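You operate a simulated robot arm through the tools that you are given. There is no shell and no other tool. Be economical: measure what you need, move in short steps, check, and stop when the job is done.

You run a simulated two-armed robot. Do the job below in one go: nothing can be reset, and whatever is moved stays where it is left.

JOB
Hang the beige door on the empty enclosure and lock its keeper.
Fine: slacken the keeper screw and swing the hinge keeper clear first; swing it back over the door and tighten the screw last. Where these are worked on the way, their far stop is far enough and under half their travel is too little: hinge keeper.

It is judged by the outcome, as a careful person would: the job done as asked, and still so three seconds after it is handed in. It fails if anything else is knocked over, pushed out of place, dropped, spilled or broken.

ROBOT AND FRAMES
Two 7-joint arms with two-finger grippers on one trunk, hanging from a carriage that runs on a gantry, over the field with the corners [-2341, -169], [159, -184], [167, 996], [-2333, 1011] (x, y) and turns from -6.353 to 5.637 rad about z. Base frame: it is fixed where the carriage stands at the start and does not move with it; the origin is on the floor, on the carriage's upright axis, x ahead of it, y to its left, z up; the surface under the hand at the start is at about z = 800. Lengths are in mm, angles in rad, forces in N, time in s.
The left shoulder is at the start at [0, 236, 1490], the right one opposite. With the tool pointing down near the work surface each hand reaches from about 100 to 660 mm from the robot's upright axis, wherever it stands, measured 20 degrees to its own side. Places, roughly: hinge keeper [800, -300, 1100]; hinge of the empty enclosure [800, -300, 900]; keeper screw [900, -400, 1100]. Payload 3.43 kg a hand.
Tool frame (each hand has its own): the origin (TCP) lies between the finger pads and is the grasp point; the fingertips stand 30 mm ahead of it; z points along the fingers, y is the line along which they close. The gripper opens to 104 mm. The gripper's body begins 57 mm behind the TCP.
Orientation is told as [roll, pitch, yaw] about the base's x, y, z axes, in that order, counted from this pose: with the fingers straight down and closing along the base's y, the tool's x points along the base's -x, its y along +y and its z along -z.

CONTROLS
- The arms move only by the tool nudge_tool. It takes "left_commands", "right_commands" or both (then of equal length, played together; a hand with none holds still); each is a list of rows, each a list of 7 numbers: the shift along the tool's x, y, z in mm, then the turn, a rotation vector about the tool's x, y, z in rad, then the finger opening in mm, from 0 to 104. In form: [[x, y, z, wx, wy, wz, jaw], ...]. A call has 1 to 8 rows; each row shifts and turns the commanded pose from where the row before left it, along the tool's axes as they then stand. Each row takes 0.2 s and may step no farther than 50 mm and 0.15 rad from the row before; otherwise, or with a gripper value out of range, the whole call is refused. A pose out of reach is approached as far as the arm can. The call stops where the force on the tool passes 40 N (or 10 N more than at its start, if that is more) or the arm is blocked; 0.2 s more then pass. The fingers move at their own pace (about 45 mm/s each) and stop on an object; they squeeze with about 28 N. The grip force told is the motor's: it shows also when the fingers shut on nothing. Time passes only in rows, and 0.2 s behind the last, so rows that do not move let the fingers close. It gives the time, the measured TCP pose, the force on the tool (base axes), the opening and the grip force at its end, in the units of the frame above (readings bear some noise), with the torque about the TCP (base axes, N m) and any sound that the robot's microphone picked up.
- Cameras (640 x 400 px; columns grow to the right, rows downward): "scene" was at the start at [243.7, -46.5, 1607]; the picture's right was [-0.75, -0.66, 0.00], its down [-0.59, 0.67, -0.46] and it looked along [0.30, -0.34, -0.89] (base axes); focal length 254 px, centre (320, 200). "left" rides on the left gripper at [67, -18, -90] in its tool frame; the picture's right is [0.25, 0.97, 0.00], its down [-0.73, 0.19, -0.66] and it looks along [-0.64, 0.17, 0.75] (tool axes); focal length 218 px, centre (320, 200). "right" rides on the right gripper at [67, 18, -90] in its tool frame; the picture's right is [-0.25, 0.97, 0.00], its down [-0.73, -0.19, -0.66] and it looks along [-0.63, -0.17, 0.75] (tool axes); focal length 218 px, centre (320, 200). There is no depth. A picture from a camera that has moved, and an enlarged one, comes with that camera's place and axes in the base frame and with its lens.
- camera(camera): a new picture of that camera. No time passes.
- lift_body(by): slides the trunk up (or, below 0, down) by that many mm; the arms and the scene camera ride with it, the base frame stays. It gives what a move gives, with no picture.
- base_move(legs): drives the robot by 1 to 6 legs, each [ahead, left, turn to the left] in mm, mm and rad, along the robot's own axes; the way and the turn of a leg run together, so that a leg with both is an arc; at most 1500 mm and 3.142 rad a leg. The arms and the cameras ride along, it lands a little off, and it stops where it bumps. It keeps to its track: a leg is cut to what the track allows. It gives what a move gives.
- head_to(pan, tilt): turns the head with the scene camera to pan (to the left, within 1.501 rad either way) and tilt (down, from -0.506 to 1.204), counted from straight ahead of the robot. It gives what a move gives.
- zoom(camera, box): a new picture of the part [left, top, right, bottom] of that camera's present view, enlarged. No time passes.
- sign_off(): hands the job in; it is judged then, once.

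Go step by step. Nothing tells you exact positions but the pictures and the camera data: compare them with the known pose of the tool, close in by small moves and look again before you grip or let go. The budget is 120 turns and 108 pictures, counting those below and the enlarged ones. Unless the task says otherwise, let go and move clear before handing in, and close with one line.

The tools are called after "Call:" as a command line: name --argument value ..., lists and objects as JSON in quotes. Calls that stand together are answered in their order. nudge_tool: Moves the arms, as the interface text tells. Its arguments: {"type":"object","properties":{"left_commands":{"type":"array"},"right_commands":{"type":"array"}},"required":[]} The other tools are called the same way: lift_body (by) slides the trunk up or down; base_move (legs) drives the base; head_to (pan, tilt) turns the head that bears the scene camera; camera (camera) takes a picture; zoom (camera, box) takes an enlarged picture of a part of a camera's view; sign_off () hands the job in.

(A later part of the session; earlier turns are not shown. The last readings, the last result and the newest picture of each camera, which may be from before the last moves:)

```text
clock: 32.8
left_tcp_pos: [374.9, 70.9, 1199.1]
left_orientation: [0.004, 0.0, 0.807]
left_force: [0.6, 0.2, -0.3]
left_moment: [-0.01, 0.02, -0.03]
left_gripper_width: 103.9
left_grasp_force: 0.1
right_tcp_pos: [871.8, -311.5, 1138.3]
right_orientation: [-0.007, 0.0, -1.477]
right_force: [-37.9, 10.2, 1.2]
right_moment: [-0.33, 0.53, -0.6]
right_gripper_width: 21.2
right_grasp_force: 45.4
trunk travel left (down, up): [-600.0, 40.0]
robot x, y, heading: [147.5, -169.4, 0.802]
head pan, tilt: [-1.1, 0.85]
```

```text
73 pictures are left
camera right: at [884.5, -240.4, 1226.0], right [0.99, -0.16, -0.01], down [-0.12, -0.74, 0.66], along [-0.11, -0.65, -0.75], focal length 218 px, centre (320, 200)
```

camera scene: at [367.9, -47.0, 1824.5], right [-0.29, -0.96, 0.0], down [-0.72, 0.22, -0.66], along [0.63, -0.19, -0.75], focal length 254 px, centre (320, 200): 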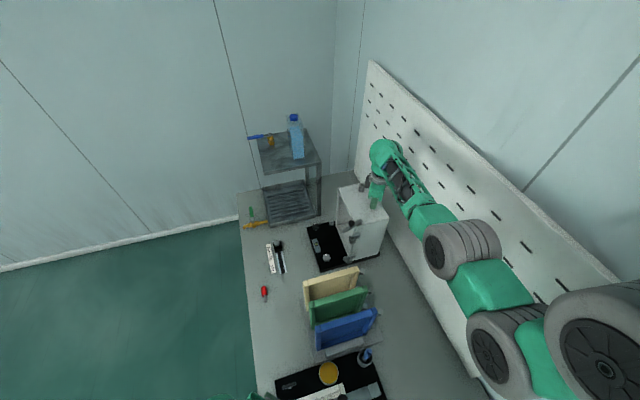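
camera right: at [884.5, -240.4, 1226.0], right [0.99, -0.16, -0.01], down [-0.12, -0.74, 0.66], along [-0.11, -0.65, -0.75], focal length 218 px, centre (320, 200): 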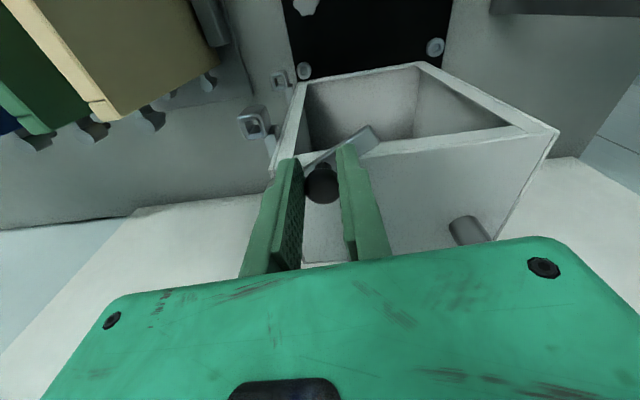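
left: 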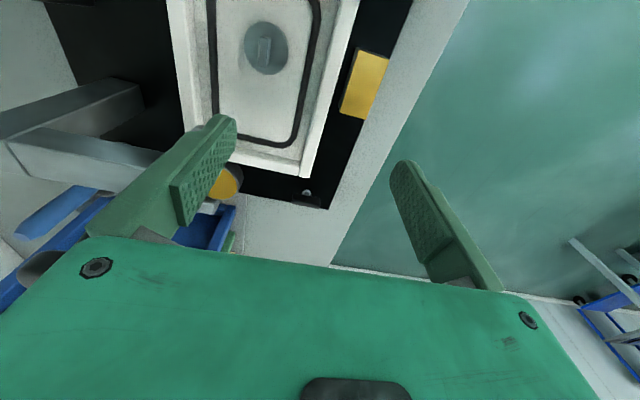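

Resistance rose near 38°. I'll open, turn the hand to line up with the lever, and check whether this is the stop or the fingers rubbing.

Call:
nudge_tool --right_commands '[[0, 0, 0, 0, 0, 0, 50], [0, 0, 0, 0, 0, 0, 50], [0, 0, -40, 0, 0, 0, 50], [0, 0, 0, 0, 0, 0, 50]]'

Call:
zoom --camera "right" --box '[210, 60, 410, 260]'

```text
clock: 33.8
left_tcp_pos: [380.4, 70.6, 1200.0]
left_orientation: [0.002, -0.001, 0.805]
left_force: [-0.1, 0.2, 0.3]
left_moment: [0.0, 0.02, -0.01]
left_gripper_width: 103.8
left_grasp_force: 0.1
right_tcp_pos: [877.3, -311.3, 1183.0]
right_orientation: [0.001, -0.005, -1.478]
right_force: [-0.6, 0.0, 0.7]
right_moment: [0.0, 0.02, 0.0]
right_gripper_width: 49.9
right_grasp_force: 0.1
trunk travel left (down, up): [-600.0, 40.0]
robot x, y, heading: [153.6, -171.1, 0.806]
head pan, tilt: [-1.1, 0.85]
```

```text
2.00 times, centred on (310, 160) of right
camera zoom: at [890.7, -241.6, 1270.9], right [0.99, -0.16, 0.0], down [-0.12, -0.74, 0.66], along [-0.11, -0.65, -0.75], focal length 436 px, centre (340, 280)
```

zoom: 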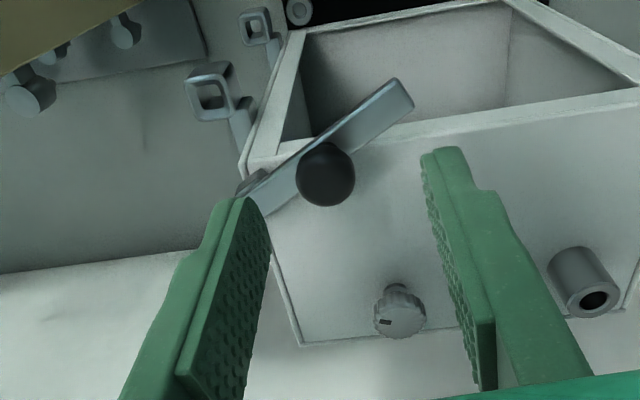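

Call:
nudge_tool --right_commands '[[13, -12, 0, 0, 0, 0, 0], [13.3, -11.7, 0, 0, 0, 0, 0], [0, 0, 0, 0, 0, 0, 0], [0, 0, 22, 0, 0, 0, 0], [0, 0, 22, 0, 0, 0, 0]]'

Call:
nudge_tool --right_commands '[[-4.2, 2.7, 0, 0, 0, 0, 0], [-4.2, 2.7, 0, 0, 0, 0, 0], [-4.2, 2.7, 0, 0, 0, 0, 0], [-4.2, 2.7, 0, 0, 0, 0, 0], [-4.2, 2.0, 0, 0, 0, 0, 0], [-4.2, 2.0, 0, 0, 0, 0, 0]]'

Call:
camera --camera "right"

```text
clock: 35.0
left_tcp_pos: [380.3, 70.1, 1200.0]
left_orientation: [-0.002, 0.001, 0.805]
left_force: [0.9, -0.4, 0.2]
left_moment: [0.03, 0.0, 0.01]
left_gripper_width: 103.8
left_grasp_force: 0.1
right_tcp_pos: [851.5, -287.6, 1137.3]
right_orientation: [0.0, -0.006, -1.477]
right_force: [-0.2, 1.1, 0.9]
right_moment: [0.0, 0.02, 0.07]
right_gripper_width: 0.2
right_grasp_force: 27.6
trunk travel left (down, up): [-600.0, 40.0]
robot x, y, heading: [154.4, -170.2, 0.806]
head pan, tilt: [-1.1, 0.85]
```

```text
clock: 36.1
left_tcp_pos: [377.5, 72.4, 1200.2]
left_orientation: [0.001, 0.0, 0.807]
left_force: [-0.6, 0.6, 0.0]
left_moment: [-0.03, -0.02, 0.02]
left_gripper_width: 104.1
left_grasp_force: 0.0
right_tcp_pos: [861.3, -297.6, 1133.0]
right_orientation: [-0.005, 0.007, -1.47]
right_force: [-8.0, 12.1, 2.2]
right_moment: [0.06, 0.21, -0.02]
right_gripper_width: 0.0
right_grasp_force: 27.9
trunk travel left (down, up): [-600.0, 40.0]
robot x, y, heading: [149.4, -165.7, 0.806]
head pan, tilt: [-1.1, 0.85]
stopped in row 5 (right hand): the force on the tool passed its limit at 44 N (the readings are from after the stop); the commanded pose is now the measured one
```

```text
71 pictures are left
camera right: at [874.9, -229.1, 1223.2], right [0.99, -0.15, -0.01], down [-0.11, -0.75, 0.65], along [-0.11, -0.65, -0.76], focal length 218 px, centre (320, 200)
```

right: 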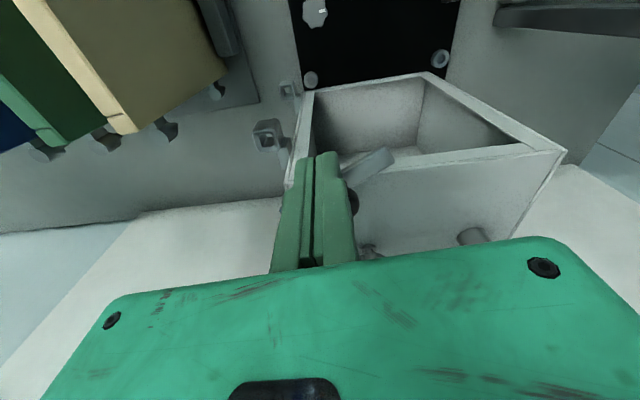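

The keeper is against its far stop (44 N), about 72° from where it was and clear of the sockets. Back off, rise, and move above the beige door to measure it.

Call:
nudge_tool --right_commands '[[8.5, -5.4, 0, 0, 0, 0, 0], [0, 0, -40, 0, 0, 0, 0], [0, 0, -40, 0, 0, 0, 60], [0, 0, -40, 0, 0, 0, 60], [10, -45, 0, 0, 0, 0, 60], [15, -45, 0, 0, 0, 0, 60], [20, -45, 0, 0, 0, 0, 60], [20, -45, 0, 0, 0, 0, 60]]'

Call:
camera --camera "right"

Call:
camera --camera "scene"

```text
clock: 37.9
left_tcp_pos: [379.2, 70.3, 1199.6]
left_orientation: [-0.001, -0.002, 0.806]
left_force: [0.1, 0.6, 0.5]
left_moment: [0.01, 0.03, 0.0]
left_gripper_width: 104.2
left_grasp_force: 0.0
right_tcp_pos: [671.3, -249.4, 1258.2]
right_orientation: [-0.003, 0.002, -1.474]
right_force: [0.4, -0.1, 0.3]
right_moment: [0.0, 0.02, -0.03]
right_gripper_width: 59.9
right_grasp_force: 0.0
trunk travel left (down, up): [-600.0, 40.0]
robot x, y, heading: [151.0, -168.3, 0.805]
head pan, tilt: [-1.1, 0.85]
```

```text
70 pictures are left
camera right: at [684.8, -181.1, 1346.9], right [0.99, -0.16, 0.0], down [-0.12, -0.74, 0.66], along [-0.11, -0.65, -0.75], focal length 218 px, centre (320, 200)
```

right: 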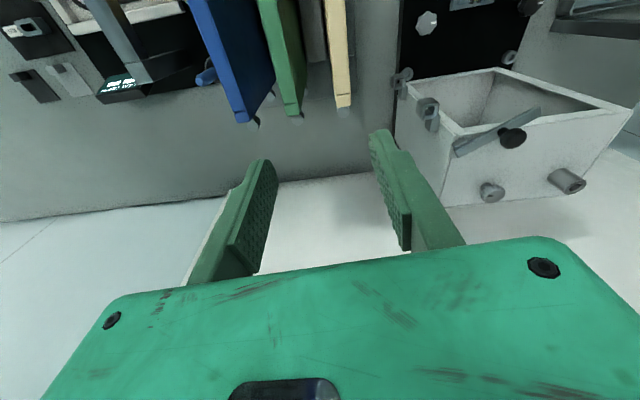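

```text
69 pictures are left
camera scene: at [366.7, -45.7, 1824.5], right [-0.29, -0.96, 0.0], down [-0.72, 0.22, -0.66], along [0.63, -0.19, -0.75], focal length 254 px, centre (320, 200)
```

scene: 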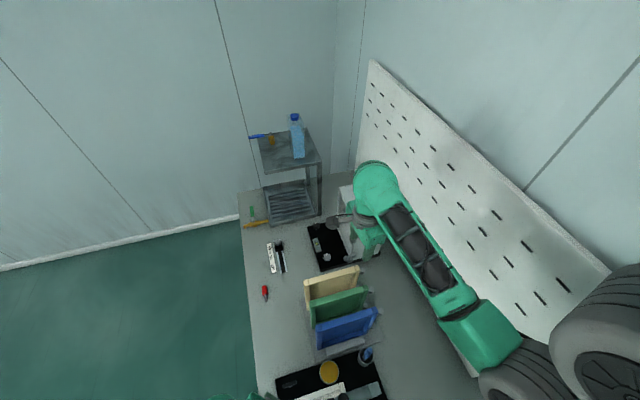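

Call:
nudge_tool --right_commands '[[32, 16, 20, 0, 0, 0.05, 80], [32, 16, 20, 0, 0, 0.05, 80]]'

Call:
camera --camera "right"

Call:
zoom --camera "scene" --box '[280, 200, 400, 275]'

```text
clock: 38.5
left_tcp_pos: [378.4, 71.8, 1199.8]
left_orientation: [0.0, 0.0, 0.807]
left_force: [0.3, 0.4, 0.0]
left_moment: [0.02, -0.02, -0.01]
left_gripper_width: 103.9
left_grasp_force: 0.0
right_tcp_pos: [699.6, -180.9, 1218.7]
right_orientation: [-0.002, 0.0, -1.572]
right_force: [-0.3, -0.1, 0.5]
right_moment: [0.03, -0.02, 0.0]
right_gripper_width: 80.1
right_grasp_force: 0.1
trunk travel left (down, up): [-600.0, 40.0]
robot x, y, heading: [150.8, -167.3, 0.803]
head pan, tilt: [-1.1, 0.85]
```

```text
68 pictures are left
camera right: at [718.6, -114.2, 1306.9], right [0.97, -0.26, 0.0], down [-0.19, -0.73, 0.66], along [-0.17, -0.63, -0.75], focal length 218 px, centre (320, 200)
```

right: 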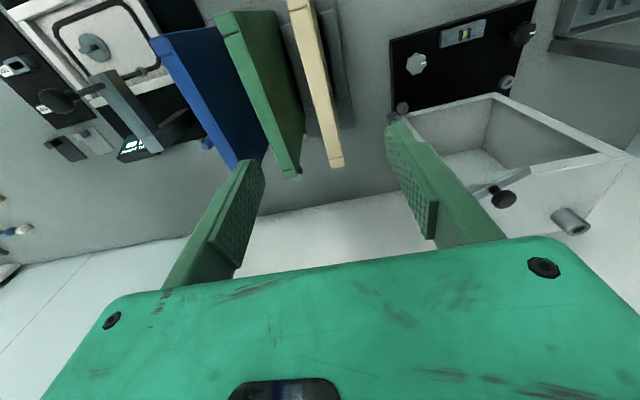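

```text
5.33 times, centred on (340, 238) of scene
camera zoom: at [366.8, -45.6, 1824.6], right [-0.29, -0.96, 0.0], down [-0.72, 0.22, -0.66], along [0.63, -0.19, -0.75], focal length 1356 px, centre (213, 0)
```

zoom: 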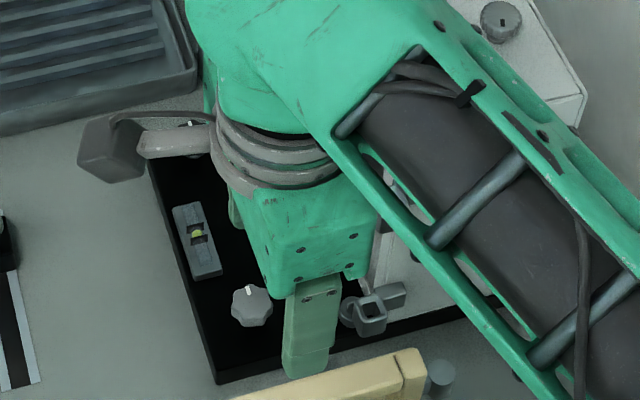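

Call:
zoom --camera "right" --box '[260, 0, 420, 180]'

```text
2.22 times, centred on (340, 90) of right
camera zoom: at [718.6, -114.2, 1306.9], right [0.97, -0.26, 0.0], down [-0.19, -0.73, 0.66], along [-0.17, -0.63, -0.75], focal length 485 px, centre (276, 444)
```

zoom: 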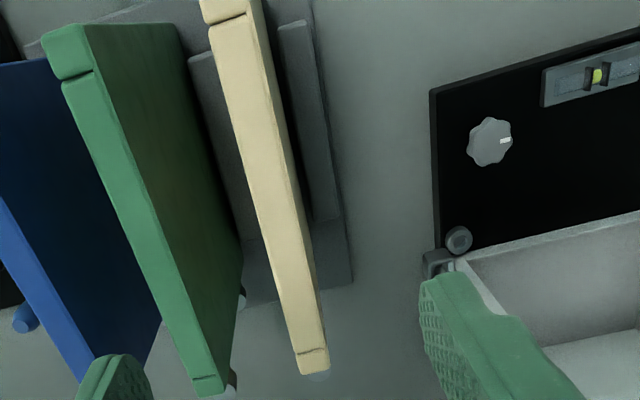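

Beige door top edge: x≈700, y −93…−272, z≈1060, ~17 mm thick. Descend to just above and check alignment.

Call:
nudge_tool --right_commands '[[0, 0, 40, 0, 0, 0, 60], [0, 0, 40, 0, 0, 0, 60], [0, 0, 38, 0, 0, 0, 60]]'

Call:
camera --camera "right"

Call:
zoom --camera "scene" --box '[280, 220, 400, 295]'

```text
clock: 39.3
left_tcp_pos: [378.0, 70.9, 1200.9]
left_orientation: [-0.001, -0.002, 0.807]
left_force: [-0.2, -1.1, 0.2]
left_moment: [0.0, -0.01, 0.0]
left_gripper_width: 103.9
left_grasp_force: 0.1
right_tcp_pos: [701.5, -180.1, 1098.5]
right_orientation: [-0.005, 0.001, -1.572]
right_force: [0.9, -0.5, 0.1]
right_moment: [0.02, 0.01, 0.01]
right_gripper_width: 59.9
right_grasp_force: 0.1
trunk travel left (down, up): [-600.0, 40.0]
robot x, y, heading: [152.4, -168.6, 0.801]
head pan, tilt: [-1.1, 0.85]
```

```text
65 pictures are left
camera right: at [720.7, -112.7, 1187.2], right [0.97, -0.25, 0.0], down [-0.19, -0.73, 0.66], along [-0.17, -0.63, -0.75], focal length 218 px, centre (320, 200)
```

right: 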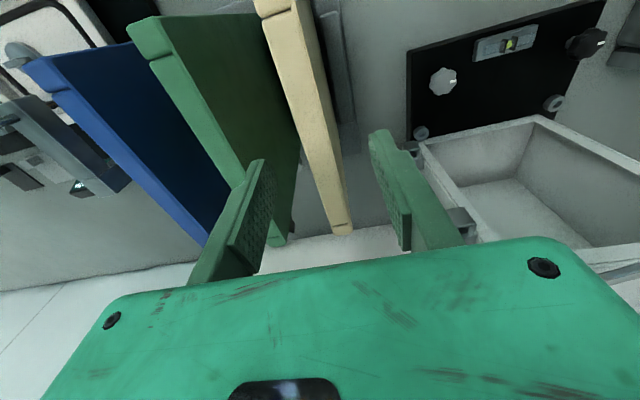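

```text
5.33 times, centred on (340, 258) of scene
camera zoom: at [366.7, -45.6, 1824.6], right [-0.29, -0.96, 0.0], down [-0.72, 0.22, -0.66], along [0.63, -0.19, -0.75], focal length 1356 px, centre (213, -107)
```

zoom: 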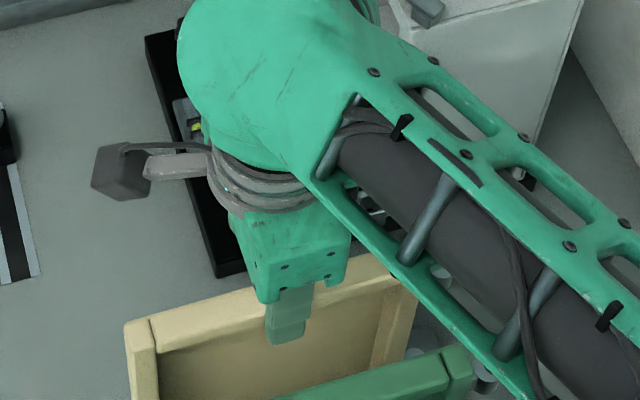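

Call:
nudge_tool --right_commands '[[0, 0, 28, 0, 0, 0, 60], [0, 0, 28, 0, 0, 0, 60], [0, 0, 0, 0, 0, 0, 8], [0, 0, 0, 0, 0, 0, 8], [0, 0, 0, 0, 0, 0, 8], [0, 0, 0, 0, 0, 0, 8]]'

Call:
camera --camera "right"

Call:
zoom --camera "scene" --box '[280, 230, 400, 305]'

```text
clock: 40.7
left_tcp_pos: [379.5, 71.0, 1200.6]
left_orientation: [0.0, 0.001, 0.807]
left_force: [-0.1, -0.3, 0.3]
left_moment: [-0.01, 0.01, -0.01]
left_gripper_width: 103.8
left_grasp_force: 0.1
right_tcp_pos: [698.2, -180.0, 1043.3]
right_orientation: [-0.004, 0.001, -1.573]
right_force: [1.1, -0.6, -0.3]
right_moment: [0.04, -0.04, 0.05]
right_gripper_width: 19.5
right_grasp_force: 27.9
trunk travel left (down, up): [-600.0, 40.0]
robot x, y, heading: [149.0, -167.1, 0.806]
head pan, tilt: [-1.1, 0.85]
```

```text
63 pictures are left
camera right: at [719.0, -113.6, 1130.8], right [0.97, -0.25, 0.0], down [-0.19, -0.73, 0.66], along [-0.17, -0.63, -0.75], focal length 218 px, centre (320, 200)
```

right: 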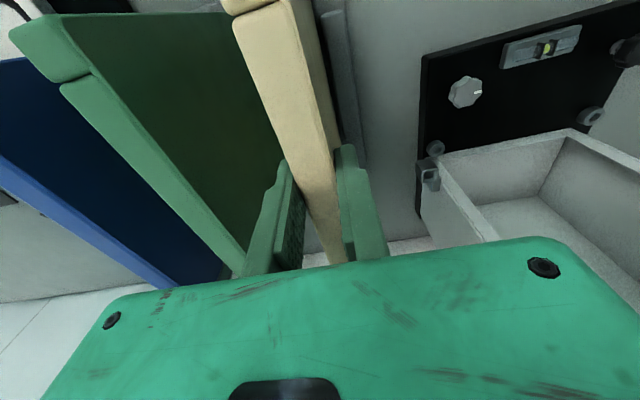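

```text
5.33 times, centred on (340, 268) of scene
camera zoom: at [366.7, -45.6, 1824.5], right [-0.29, -0.96, 0.0], down [-0.72, 0.22, -0.66], along [0.63, -0.19, -0.75], focal length 1356 px, centre (213, -160)
```

zoom: 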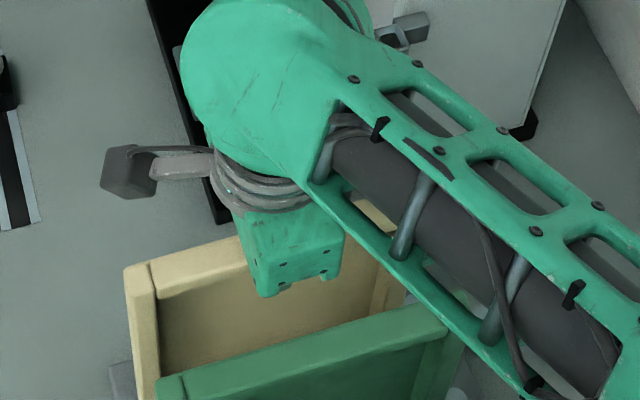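

Gripped, 19.5 mm thick. Lift straight up.

Call:
nudge_tool --right_commands '[[0, 0, -10, 0, 0, 0, 5], [0, 0, -15, 0, 0, 0, 5], [0, 0, -20, 0, 0, 0, 5], [0, 0, -25, 0, 0, 0, 5]]'

Call:
camera --camera "right"

Call:
camera --camera "scene"

```text
clock: 41.7
left_tcp_pos: [379.0, 70.6, 1200.9]
left_orientation: [0.0, 0.001, 0.806]
left_force: [0.1, 0.2, 1.2]
left_moment: [-0.01, 0.02, -0.02]
left_gripper_width: 104.0
left_grasp_force: 0.1
right_tcp_pos: [699.9, -184.0, 1111.9]
right_orientation: [-0.003, 0.0, -1.572]
right_force: [-0.9, 0.6, -4.0]
right_moment: [0.02, -0.06, 0.03]
right_gripper_width: 19.8
right_grasp_force: 28.3
trunk travel left (down, up): [-600.0, 40.0]
robot x, y, heading: [151.4, -164.9, 0.807]
head pan, tilt: [-1.1, 0.85]
```

```text
61 pictures are left
camera right: at [718.1, -115.5, 1200.5], right [0.97, -0.25, 0.0], down [-0.19, -0.73, 0.66], along [-0.17, -0.63, -0.75], focal length 218 px, centre (320, 200)
```

right: 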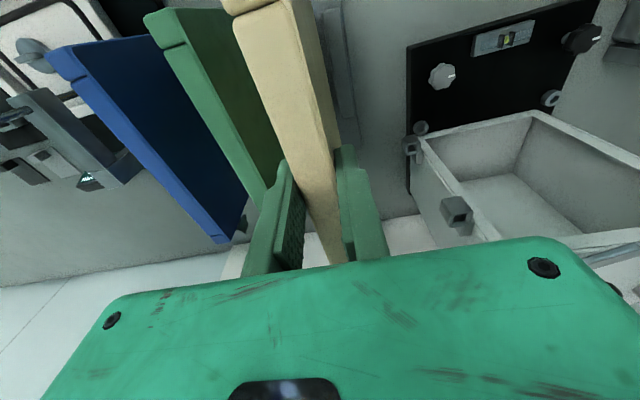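

```text
60 pictures are left
camera scene: at [366.7, -45.7, 1824.4], right [-0.29, -0.96, 0.0], down [-0.72, 0.22, -0.66], along [0.63, -0.19, -0.75], focal length 254 px, centre (320, 200)
```

scene: 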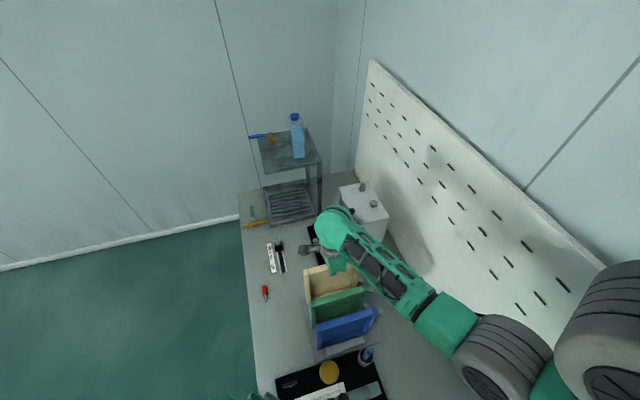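

The door is free of the rack (about 0.4 kg). I'll raise it a little more and bring the left hand's camera round to watch the hinge pins and sockets.

Call:
nudge_tool --right_commands '[[0, 0, -20, 0, 0, 0, 5], [0, 0, -20, 0, 0, 0, 5], [0, 0, 0, 0, 0, 0, 5], [0, 0, 0, 0, 0, 0, 5], [0, 0, 0, 0, 0, 0, 5], [0, 0, 0, 0, 0, 0, 5], [0, 0, 0, 0, 0, 0, 5], [0, 0, 0, 0, 0, 0, 5]]' --left_commands '[[0, 0, 0, 0, 0, 0.145, 40], [0, 0, 0, 0, 0, 0.145, 40], [0, 0, 0, 0, 0, 0.145, 40], [0, 0, 0, 0, 0, 0.145, 40], [0, 0, 0, 0, 0, 0.145, 40], [0, 0, 0, 0, 0, 0.145, 40], [0, 0, 0, 0, 0, 0.145, 40], [0, 0, 0, 0, 0, 0.145, 40]]'

Call:
camera --camera "left"

Call:
camera --camera "scene"

```text
clock: 43.5
left_tcp_pos: [378.8, 71.2, 1198.9]
left_orientation: [0.001, -0.001, -0.357]
left_force: [0.8, 0.4, -0.9]
left_moment: [0.03, 0.03, 0.05]
left_gripper_width: 39.8
left_grasp_force: 0.0
right_tcp_pos: [700.0, -182.0, 1152.7]
right_orientation: [-0.003, 0.004, -1.571]
right_force: [0.1, 0.4, -3.3]
right_moment: [0.04, -0.01, 0.02]
right_gripper_width: 19.7
right_grasp_force: 28.4
trunk travel left (down, up): [-600.0, 40.0]
robot x, y, heading: [151.7, -166.1, 0.809]
head pan, tilt: [-1.1, 0.85]
```

```text
59 pictures are left
camera left: at [310.1, 77.5, 1289.6], right [0.1, 0.99, 0.0], down [0.75, -0.08, 0.66], along [0.65, -0.07, -0.75], focal length 218 px, centre (320, 200)
```

left: 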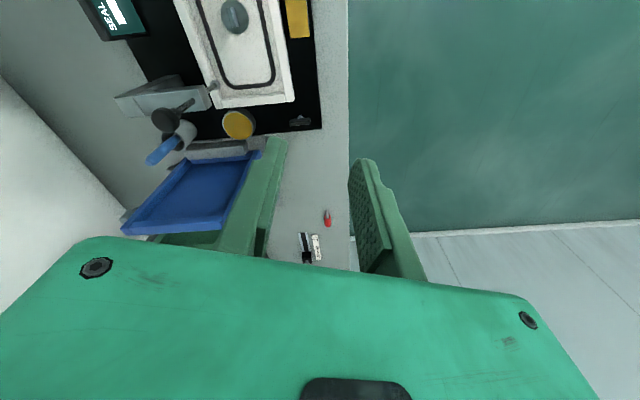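

```text
58 pictures are left
camera scene: at [366.6, -45.7, 1824.4], right [-0.29, -0.96, 0.0], down [-0.72, 0.22, -0.66], along [0.63, -0.19, -0.75], focal length 254 px, centre (320, 200)
```

scene: 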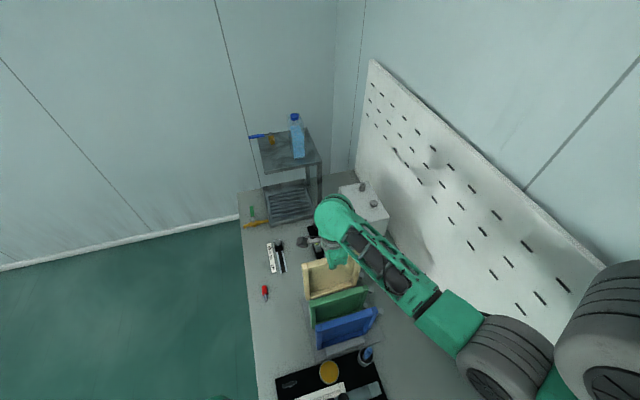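

Call:
nudge_tool --left_commands '[[-40, -22, 0, 0, 0, 0.14, 40], [-40, -22, 0, 0, 0, 0.14, 40], [0, 0, 0, 0, 0, 0.05, 40], [0, 0, 0, 0, -0.14, 0, 40], [0, 0, 0, 0, -0.14, 0, 40], [0, 0, 0, 0, -0.14, 0, 40], [0, 0, 0, 0, -0.14, 0, 40]]'

Call:
camera --camera "left"

```text
clock: 45.1
left_tcp_pos: [434.5, -2.3, 1201.5]
left_orientation: [0.0, -0.561, -0.685]
left_force: [0.1, -0.5, -0.4]
left_moment: [0.01, 0.01, -0.01]
left_gripper_width: 40.1
left_grasp_force: 0.1
right_tcp_pos: [699.7, -182.2, 1151.9]
right_orientation: [-0.005, 0.002, -1.573]
right_force: [0.3, 0.1, -4.4]
right_moment: [0.02, -0.02, -0.02]
right_gripper_width: 19.6
right_grasp_force: 27.8
trunk travel left (down, up): [-600.0, 40.0]
robot x, y, heading: [148.2, -171.8, 0.808]
head pan, tilt: [-1.1, 0.85]
```

```text
57 pictures are left
camera left: at [341.2, 50.6, 1240.6], right [0.45, 0.89, -0.13], down [0.33, -0.02, 0.94], along [0.83, -0.46, -0.3], focal length 218 px, centre (320, 200)
```

left: 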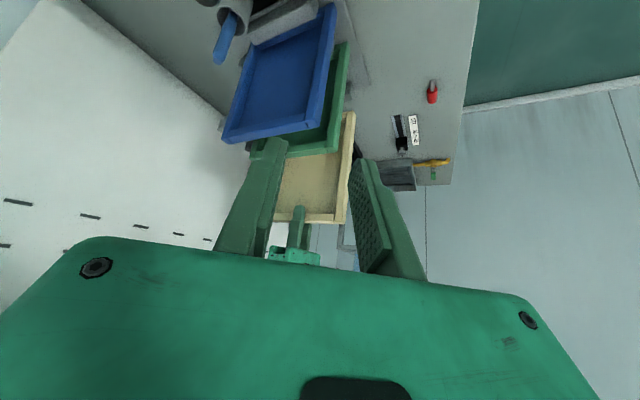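

Call:
nudge_tool --left_commands '[[-19.5, 0, -31, 0, 0, 0.1, 104], [-19.5, 0, -31, 0, 0, 0.1, 104], [-19.5, 0, -31, 0, 0, 0, 104], [-34, 0, 21, 0, 0.1, 0, 104]]'

Call:
camera --camera "left"

```text
clock: 46.1
left_tcp_pos: [458.6, -35.7, 1310.1]
left_orientation: [0.117, -0.447, -0.903]
left_force: [0.3, 0.1, -0.6]
left_moment: [-0.04, 0.0, -0.01]
left_gripper_width: 104.1
left_grasp_force: 0.1
right_tcp_pos: [699.4, -181.5, 1152.9]
right_orientation: [-0.002, 0.001, -1.572]
right_force: [-0.8, 0.3, -4.2]
right_moment: [0.02, 0.01, 0.01]
right_gripper_width: 19.5
right_grasp_force: 28.3
trunk travel left (down, up): [-600.0, 40.0]
robot x, y, heading: [153.0, -170.9, 0.803]
head pan, tilt: [-1.1, 0.85]
```

```text
56 pictures are left
camera left: at [374.6, 22.8, 1359.2], right [0.58, 0.81, -0.01], down [0.31, -0.22, 0.92], along [0.75, -0.54, -0.38], focal length 218 px, centre (320, 200)
```

left: 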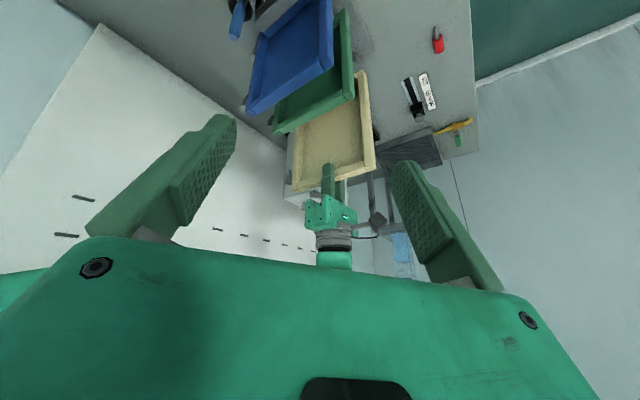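

Good vantage: I can see the door and box from here. Enlarge the hinge side.

Call:
zoom --camera "left" --box '[250, 90, 390, 230]'

```text
2.86 times, centred on (320, 160) of left
camera zoom: at [374.6, 22.8, 1359.2], right [0.58, 0.81, -0.01], down [0.31, -0.22, 0.92], along [0.75, -0.54, -0.38], focal length 624 px, centre (320, 314)
```

zoom: 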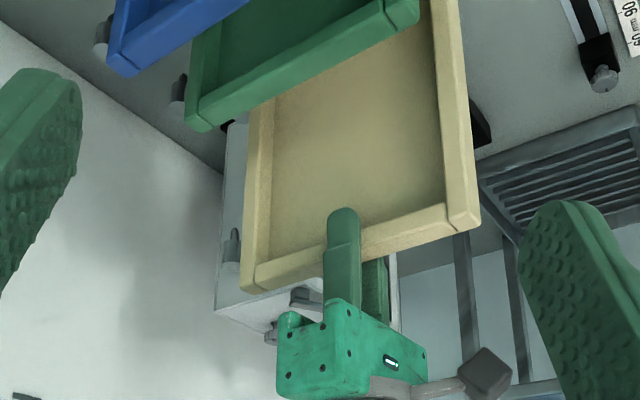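

Pin and knuckle are visible: pin tip about 53 mm below and 116 mm to −y of the TCP. Carry the door over to x≈817 at this height.

Call:
nudge_tool --right_commands '[[-2, 30, 0, 0, 0, 0, 5], [-2, 30, 0, 0, 0, 0, 5], [-2, 30, 0, 0, 0, 0, 5], [-3, 27, 0, 0, 0, 0, 5], [0, 0, 0, 0, 0, 0, 5]]'

Call:
zoom --camera "left" --box '[250, 110, 390, 250]'

Call:
camera --camera "scene"

```text
clock: 47.3
left_tcp_pos: [456.8, -37.4, 1310.1]
left_orientation: [0.118, -0.448, -0.904]
left_force: [-0.8, -0.1, 1.1]
left_moment: [0.0, -0.02, 0.0]
left_gripper_width: 103.8
left_grasp_force: 0.0
right_tcp_pos: [816.2, -190.0, 1150.4]
right_orientation: [-0.003, 0.001, -1.573]
right_force: [-0.1, 0.4, -4.6]
right_moment: [0.06, -0.01, -0.04]
right_gripper_width: 19.8
right_grasp_force: 27.8
trunk travel left (down, up): [-600.0, 40.0]
robot x, y, heading: [151.6, -168.8, 0.807]
head pan, tilt: [-1.1, 0.85]
```

```text
2.86 times, centred on (320, 180) of left
camera zoom: at [374.3, 22.9, 1358.9], right [0.58, 0.81, -0.01], down [0.31, -0.22, 0.92], along [0.75, -0.54, -0.38], focal length 624 px, centre (320, 257)
```

zoom: 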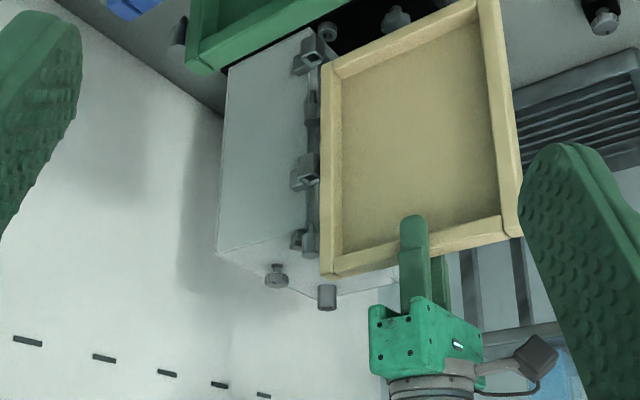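

```text
53 pictures are left
camera scene: at [366.6, -45.7, 1824.4], right [-0.29, -0.96, 0.0], down [-0.72, 0.22, -0.66], along [0.63, -0.19, -0.75], focal length 254 px, centre (320, 200)
```

scene: 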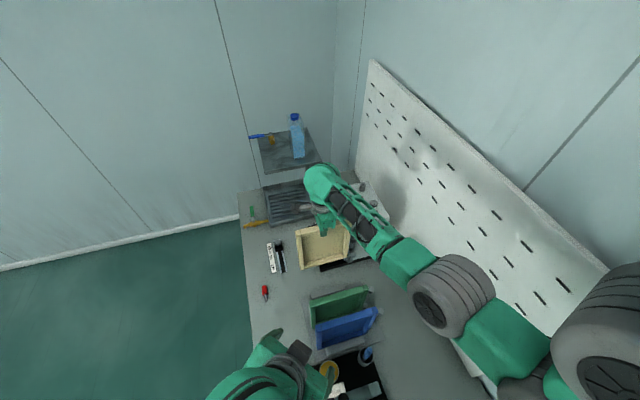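

Call:
zoom --camera "left" --box '[295, 150, 345, 205]'

Call:
zoom --camera "left" --box '[295, 105, 345, 160]'

Call:
zoom --camera "scene" --box '[290, 180, 390, 280]'

```text
7.27 times, centred on (320, 178) of left
camera zoom: at [374.3, 22.9, 1358.9], right [0.58, 0.81, -0.01], down [0.31, -0.22, 0.92], along [0.75, -0.54, -0.38], focal length 1587 px, centre (320, 364)
```

zoom: 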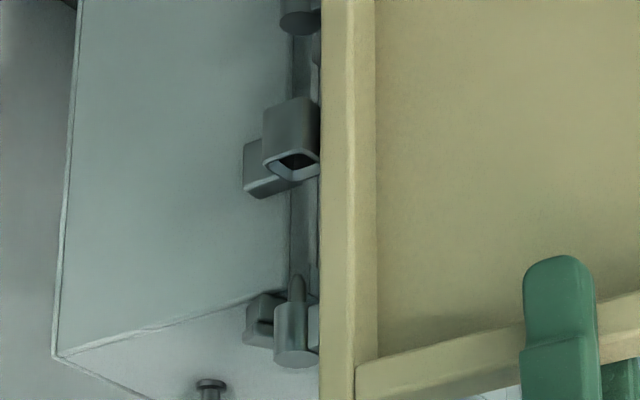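

```text
7.27 times, centred on (320, 132) of left
camera zoom: at [374.3, 22.9, 1358.9], right [0.58, 0.81, -0.01], down [0.31, -0.22, 0.92], along [0.75, -0.54, -0.38], focal length 1587 px, centre (320, 691)
```

zoom: 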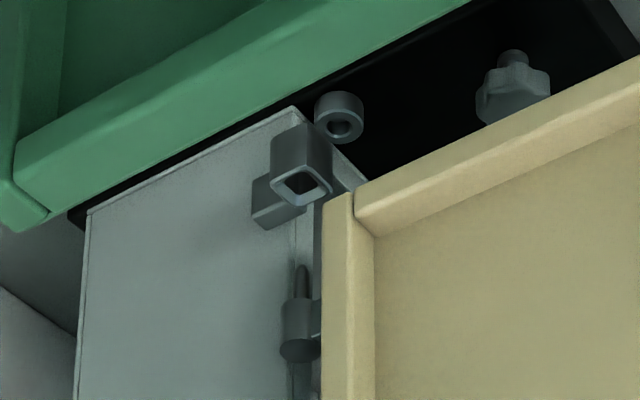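

```text
4.00 times, centred on (340, 230) of scene
camera zoom: at [366.6, -45.7, 1824.4], right [-0.29, -0.96, 0.0], down [-0.72, 0.22, -0.66], along [0.63, -0.19, -0.75], focal length 1017 px, centre (240, 80)
```

zoom: 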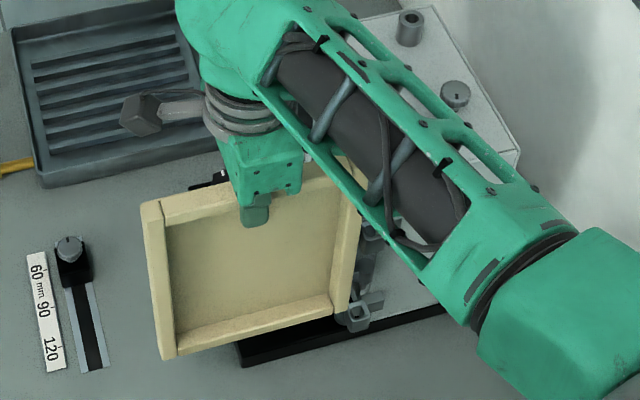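

Call:
zoom --camera "scene" --box '[360, 235, 400, 270]'

Call:
nudge_tool --left_commands '[[0, 40, 0, 0, 0, 0, 104], [0, 40, 0, 0, 0, 0, 104]]'

Call:
camera --camera "left"

```text
11.43 times, centred on (380, 252) of scene
camera zoom: at [366.6, -45.7, 1824.4], right [-0.29, -0.96, 0.0], down [-0.72, 0.22, -0.66], along [0.63, -0.19, -0.75], focal length 2905 px, centre (-366, -400)
```

zoom: 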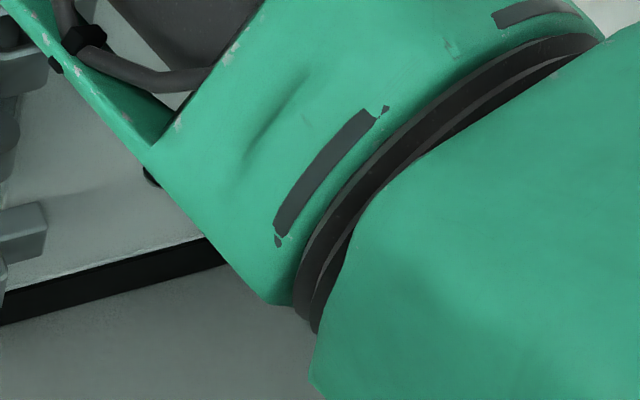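

```text
clock: 47.9
left_tcp_pos: [517.4, 15.6, 1317.6]
left_orientation: [0.116, -0.448, -0.905]
left_force: [0.1, -0.4, -1.2]
left_moment: [0.01, 0.0, 0.0]
left_gripper_width: 103.9
left_grasp_force: 0.1
right_tcp_pos: [817.2, -190.0, 1152.4]
right_orientation: [-0.001, 0.003, -1.574]
right_force: [0.2, 0.2, -4.2]
right_moment: [0.01, 0.0, 0.0]
right_gripper_width: 19.4
right_grasp_force: 28.4
trunk travel left (down, up): [-600.0, 40.0]
robot x, y, heading: [155.8, -166.8, 0.808]
head pan, tilt: [-1.1, 0.85]
```

```text
48 pictures are left
camera left: at [435.3, 76.4, 1366.6], right [0.58, 0.81, -0.01], down [0.31, -0.22, 0.92], along [0.75, -0.54, -0.38], focal length 218 px, centre (320, 200)
```

left: 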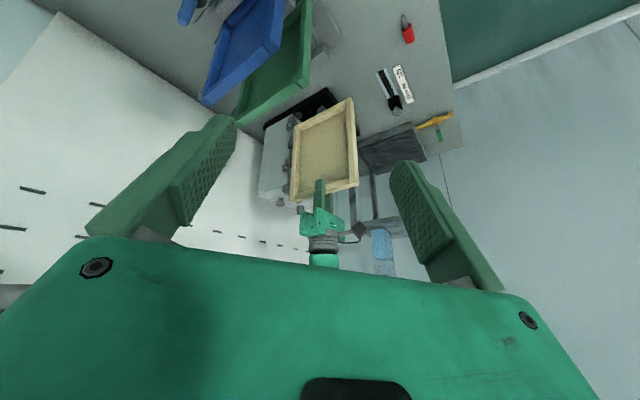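

Call:
zoom --camera "left" --box '[265, 145, 315, 200]'

Call:
zoom --camera "scene" --box '[350, 225, 380, 270]'

```text
7.27 times, centred on (290, 172) of left
camera zoom: at [435.3, 76.4, 1366.6], right [0.58, 0.81, -0.01], down [0.31, -0.22, 0.92], along [0.75, -0.54, -0.38], focal length 1587 px, centre (538, 400)
```

zoom: 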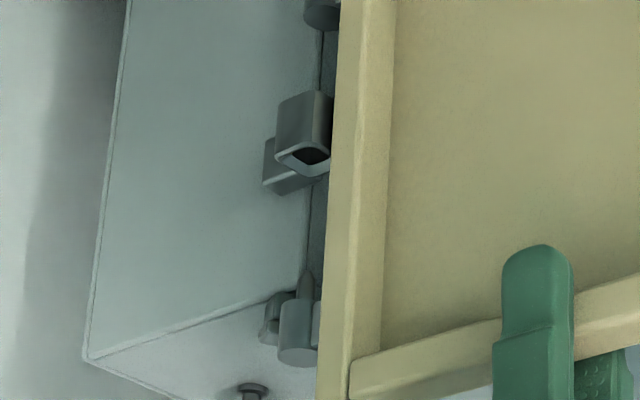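

```text
8.89 times, centred on (365, 248) of scene
camera zoom: at [366.7, -45.6, 1824.5], right [-0.29, -0.96, 0.0], down [-0.72, 0.22, -0.66], along [0.63, -0.19, -0.75], focal length 2259 px, centre (-80, -222)
```

zoom: 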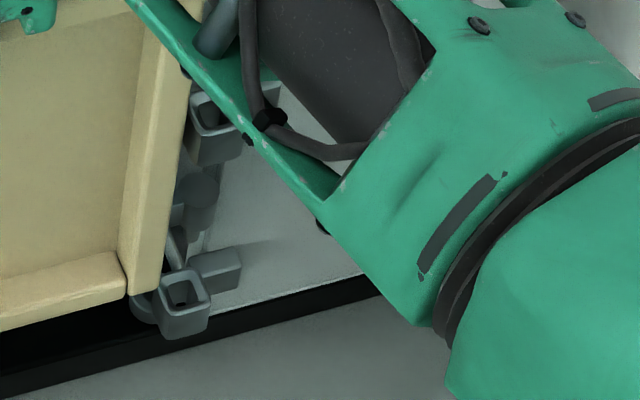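

Call:
zoom --camera "scene" --box '[356, 233, 372, 265]'

```text
12.50 times, centred on (364, 249) of scene
camera zoom: at [366.7, -45.6, 1824.5], right [-0.29, -0.96, 0.0], down [-0.72, 0.22, -0.66], along [0.63, -0.19, -0.75], focal length 3177 px, centre (-230, -412)
```

zoom: 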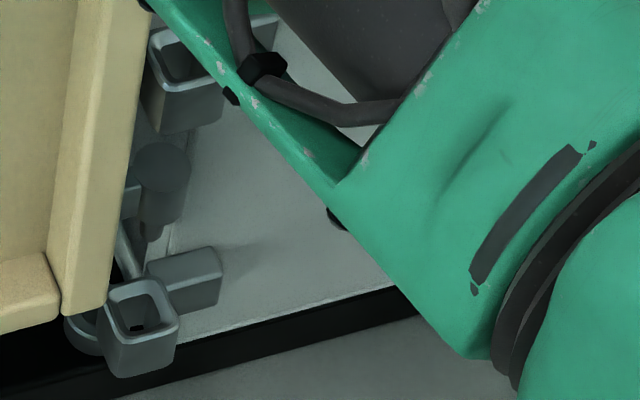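

Estimates agree within a few mm. I'll lower until the pin tips are just above the sockets, where parallax matters less, then compare directly.

Call:
nudge_tool --right_commands '[[0, 0, 20, 0, 0, 0, 5], [0, 0, 18, 0, 0, 0, 5], [0, 0, 0, 0, 0, 0, 5]]'

Call:
zoom --camera "left" --box '[270, 145, 310, 189]'

Call:
zoom --camera "scene" --box '[356, 233, 372, 265]'

```text
clock: 48.7
left_tcp_pos: [517.9, 15.9, 1318.6]
left_orientation: [0.118, -0.447, -0.905]
left_force: [0.4, -0.8, -0.2]
left_moment: [-0.03, 0.0, 0.0]
left_gripper_width: 103.9
left_grasp_force: 0.0
right_tcp_pos: [816.5, -190.2, 1114.2]
right_orientation: [-0.001, 0.002, -1.572]
right_force: [-0.6, 0.1, -5.2]
right_moment: [0.04, 0.01, -0.01]
right_gripper_width: 19.5
right_grasp_force: 28.0
trunk travel left (down, up): [-600.0, 40.0]
robot x, y, heading: [153.1, -166.1, 0.807]
head pan, tilt: [-1.1, 0.85]
```

```text
9.09 times, centred on (290, 167) of left
camera zoom: at [435.0, 76.3, 1366.8], right [0.58, 0.81, -0.01], down [0.31, -0.22, 0.92], along [0.75, -0.54, -0.38], focal length 1984 px, centre (593, 500)
```

zoom: 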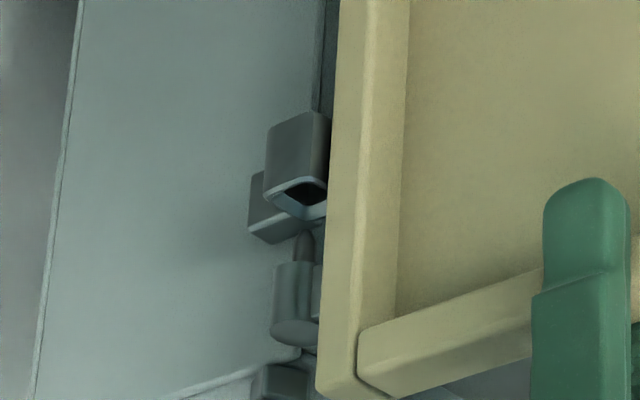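

```text
12.50 times, centred on (364, 249) of scene
camera zoom: at [366.6, -45.7, 1824.4], right [-0.29, -0.96, 0.0], down [-0.72, 0.22, -0.66], along [0.63, -0.19, -0.75], focal length 3177 px, centre (-230, -412)
```

zoom: 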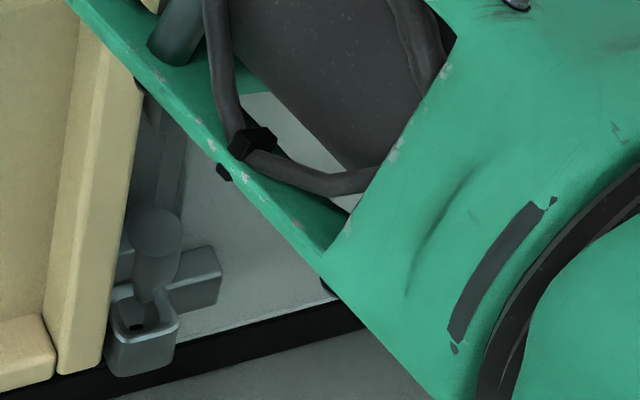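

Call:
zoom --camera "scene" --box '[358, 248, 370, 260]'

Call:
zoom --camera "left" --box '[280, 155, 300, 175]'

Call:
zoom --camera "left" --box '[282, 115, 302, 135]'

```text
16.00 times, centred on (364, 254) of scene
camera zoom: at [366.6, -45.7, 1824.4], right [-0.29, -0.96, 0.0], down [-0.72, 0.22, -0.66], along [0.63, -0.19, -0.75], focal length 4067 px, centre (-384, -664)
```

zoom: 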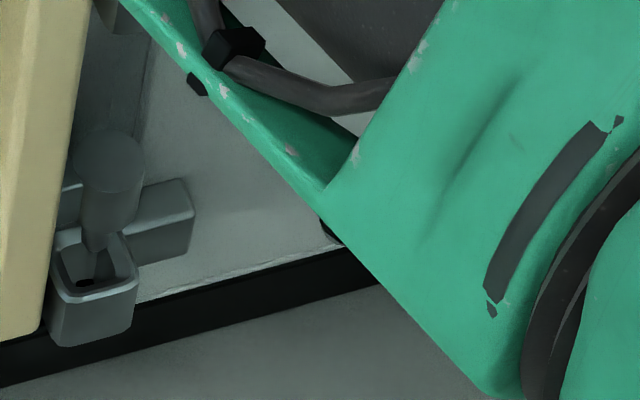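

```text
16.00 times, centred on (290, 165) of left
camera zoom: at [435.0, 76.3, 1366.8], right [0.58, 0.81, -0.01], down [0.31, -0.22, 0.92], along [0.75, -0.54, -0.38], focal length 3492 px, centre (800, 760)
```

zoom: 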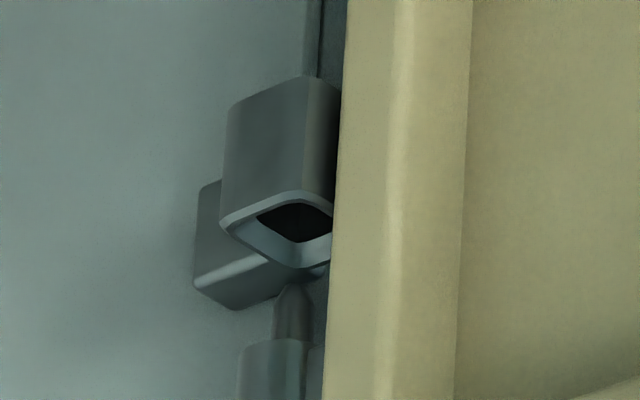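

```text
16.00 times, centred on (292, 125) of left
camera zoom: at [435.0, 76.3, 1366.8], right [0.58, 0.81, -0.01], down [0.31, -0.22, 0.92], along [0.75, -0.54, -0.38], focal length 3492 px, centre (768, 1400)
```

zoom: 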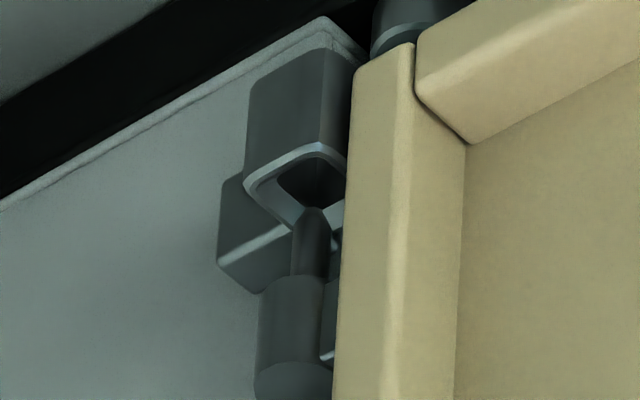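

Close-ups show pins ~10 mm above the sockets, off by about (−4,+2) mm. Correct and look again.

Call:
nudge_tool --right_commands '[[-1.5, 3.5, 3, 0, 0, 0, 5], [0, 0, 0, 0, 0, 0, 5]]'

Call:
zoom --camera "left" --box '[280, 155, 300, 175]'

Call:
zoom --camera "left" --box '[282, 115, 302, 135]'

Call:
zoom --camera "scene" --box '[358, 248, 366, 260]'

```text
clock: 49.3
left_tcp_pos: [517.7, 15.2, 1317.1]
left_orientation: [0.117, -0.449, -0.904]
left_force: [-0.3, -0.1, -0.1]
left_moment: [0.0, -0.04, 0.01]
left_gripper_width: 103.9
left_grasp_force: 0.1
right_tcp_pos: [819.2, -192.7, 1112.3]
right_orientation: [-0.003, 0.001, -1.571]
right_force: [-0.3, -0.7, -5.2]
right_moment: [0.05, 0.01, 0.02]
right_gripper_width: 19.5
right_grasp_force: 28.1
trunk travel left (down, up): [-600.0, 40.0]
robot x, y, heading: [149.2, -168.4, 0.808]
head pan, tilt: [-1.1, 0.85]
```

```text
16.00 times, centred on (290, 165) of left
camera zoom: at [435.0, 76.2, 1366.7], right [0.58, 0.81, -0.01], down [0.31, -0.22, 0.92], along [0.75, -0.54, -0.38], focal length 3492 px, centre (800, 760)
```

zoom: 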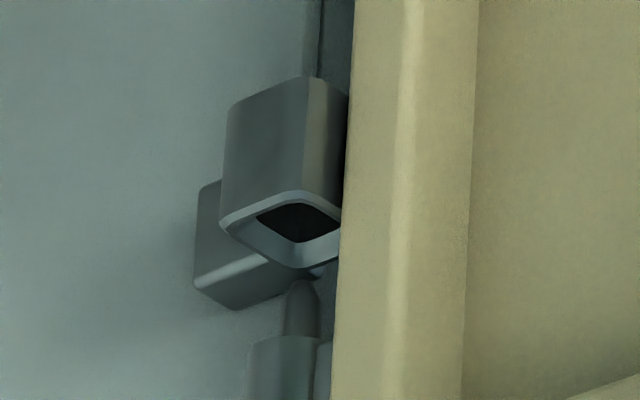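

```text
16.00 times, centred on (292, 125) of left
camera zoom: at [435.0, 76.2, 1366.7], right [0.58, 0.81, -0.01], down [0.31, -0.22, 0.92], along [0.75, -0.54, -0.38], focal length 3492 px, centre (768, 1400)
```

zoom: 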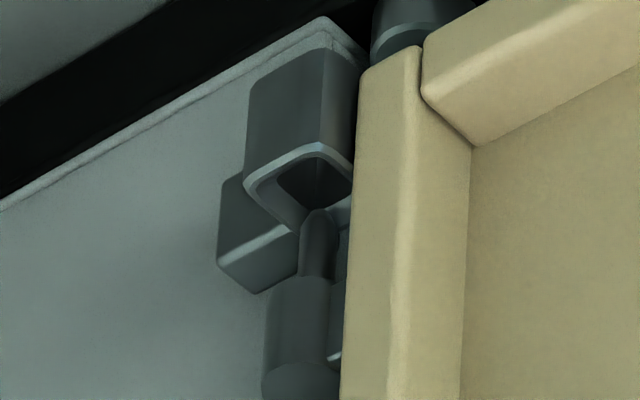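

```text
16.00 times, centred on (362, 254) of scene
camera zoom: at [366.6, -45.7, 1824.4], right [-0.29, -0.96, 0.0], down [-0.72, 0.22, -0.66], along [0.63, -0.19, -0.75], focal length 4067 px, centre (-352, -664)
```

zoom: 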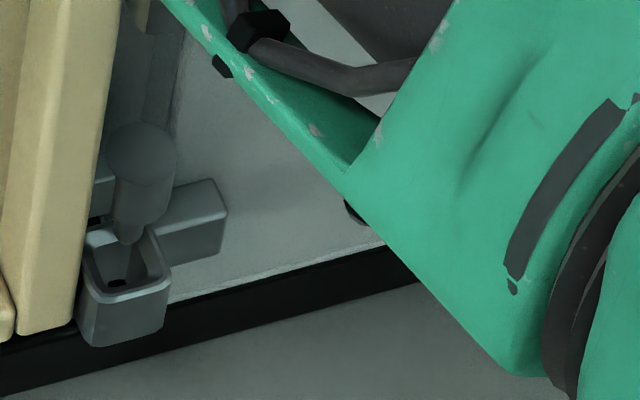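

Aligned within about 1 mm. Lower gently in small steps.

Call:
nudge_tool --right_commands '[[0, 0, 4, 0, 0, 0, 5], [0, 0, 4, 0, 0, 0, 5], [0, 0, 4, 0, 0, 0, 5], [0, 0, 0, 0, 0, 0, 5]]'

Call:
zoom --camera "left" --box '[275, 145, 305, 180]'

Call:
zoom --camera "left" --box '[277, 110, 307, 145]'

```text
clock: 50.3
left_tcp_pos: [517.5, 18.0, 1318.4]
left_orientation: [0.118, -0.447, -0.903]
left_force: [0.4, -0.1, -0.7]
left_moment: [-0.05, 0.01, -0.01]
left_gripper_width: 104.0
left_grasp_force: 0.1
right_tcp_pos: [822.6, -187.1, 1102.1]
right_orientation: [0.003, 0.007, -1.572]
right_force: [-3.9, 12.9, 17.8]
right_moment: [-0.11, 1.06, -0.69]
right_gripper_width: 20.3
right_grasp_force: 28.0
trunk travel left (down, up): [-600.0, 40.0]
robot x, y, heading: [154.3, -169.8, 0.804]
head pan, tilt: [-1.1, 0.85]
```

```text
11.43 times, centred on (290, 162) of left
camera zoom: at [435.7, 77.9, 1367.6], right [0.58, 0.81, -0.01], down [0.31, -0.22, 0.92], along [0.75, -0.54, -0.38], focal length 2494 px, centre (663, 629)
```

zoom: 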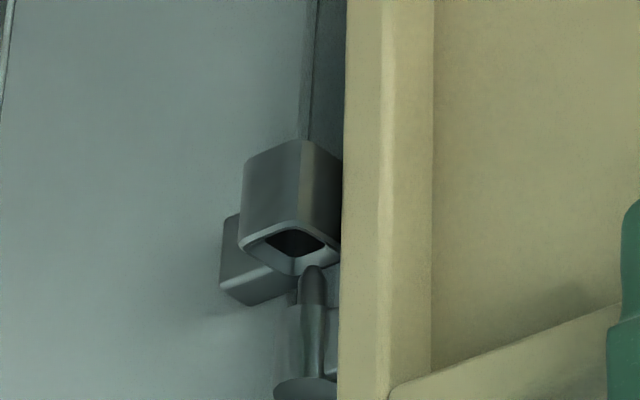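

```text
11.43 times, centred on (292, 128) of left
camera zoom: at [435.7, 77.9, 1367.6], right [0.58, 0.81, -0.01], down [0.31, -0.22, 0.92], along [0.75, -0.54, -0.38], focal length 2494 px, centre (640, 1029)
```

zoom: 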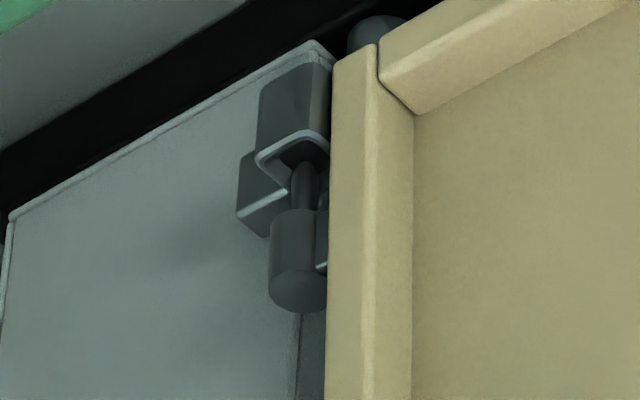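

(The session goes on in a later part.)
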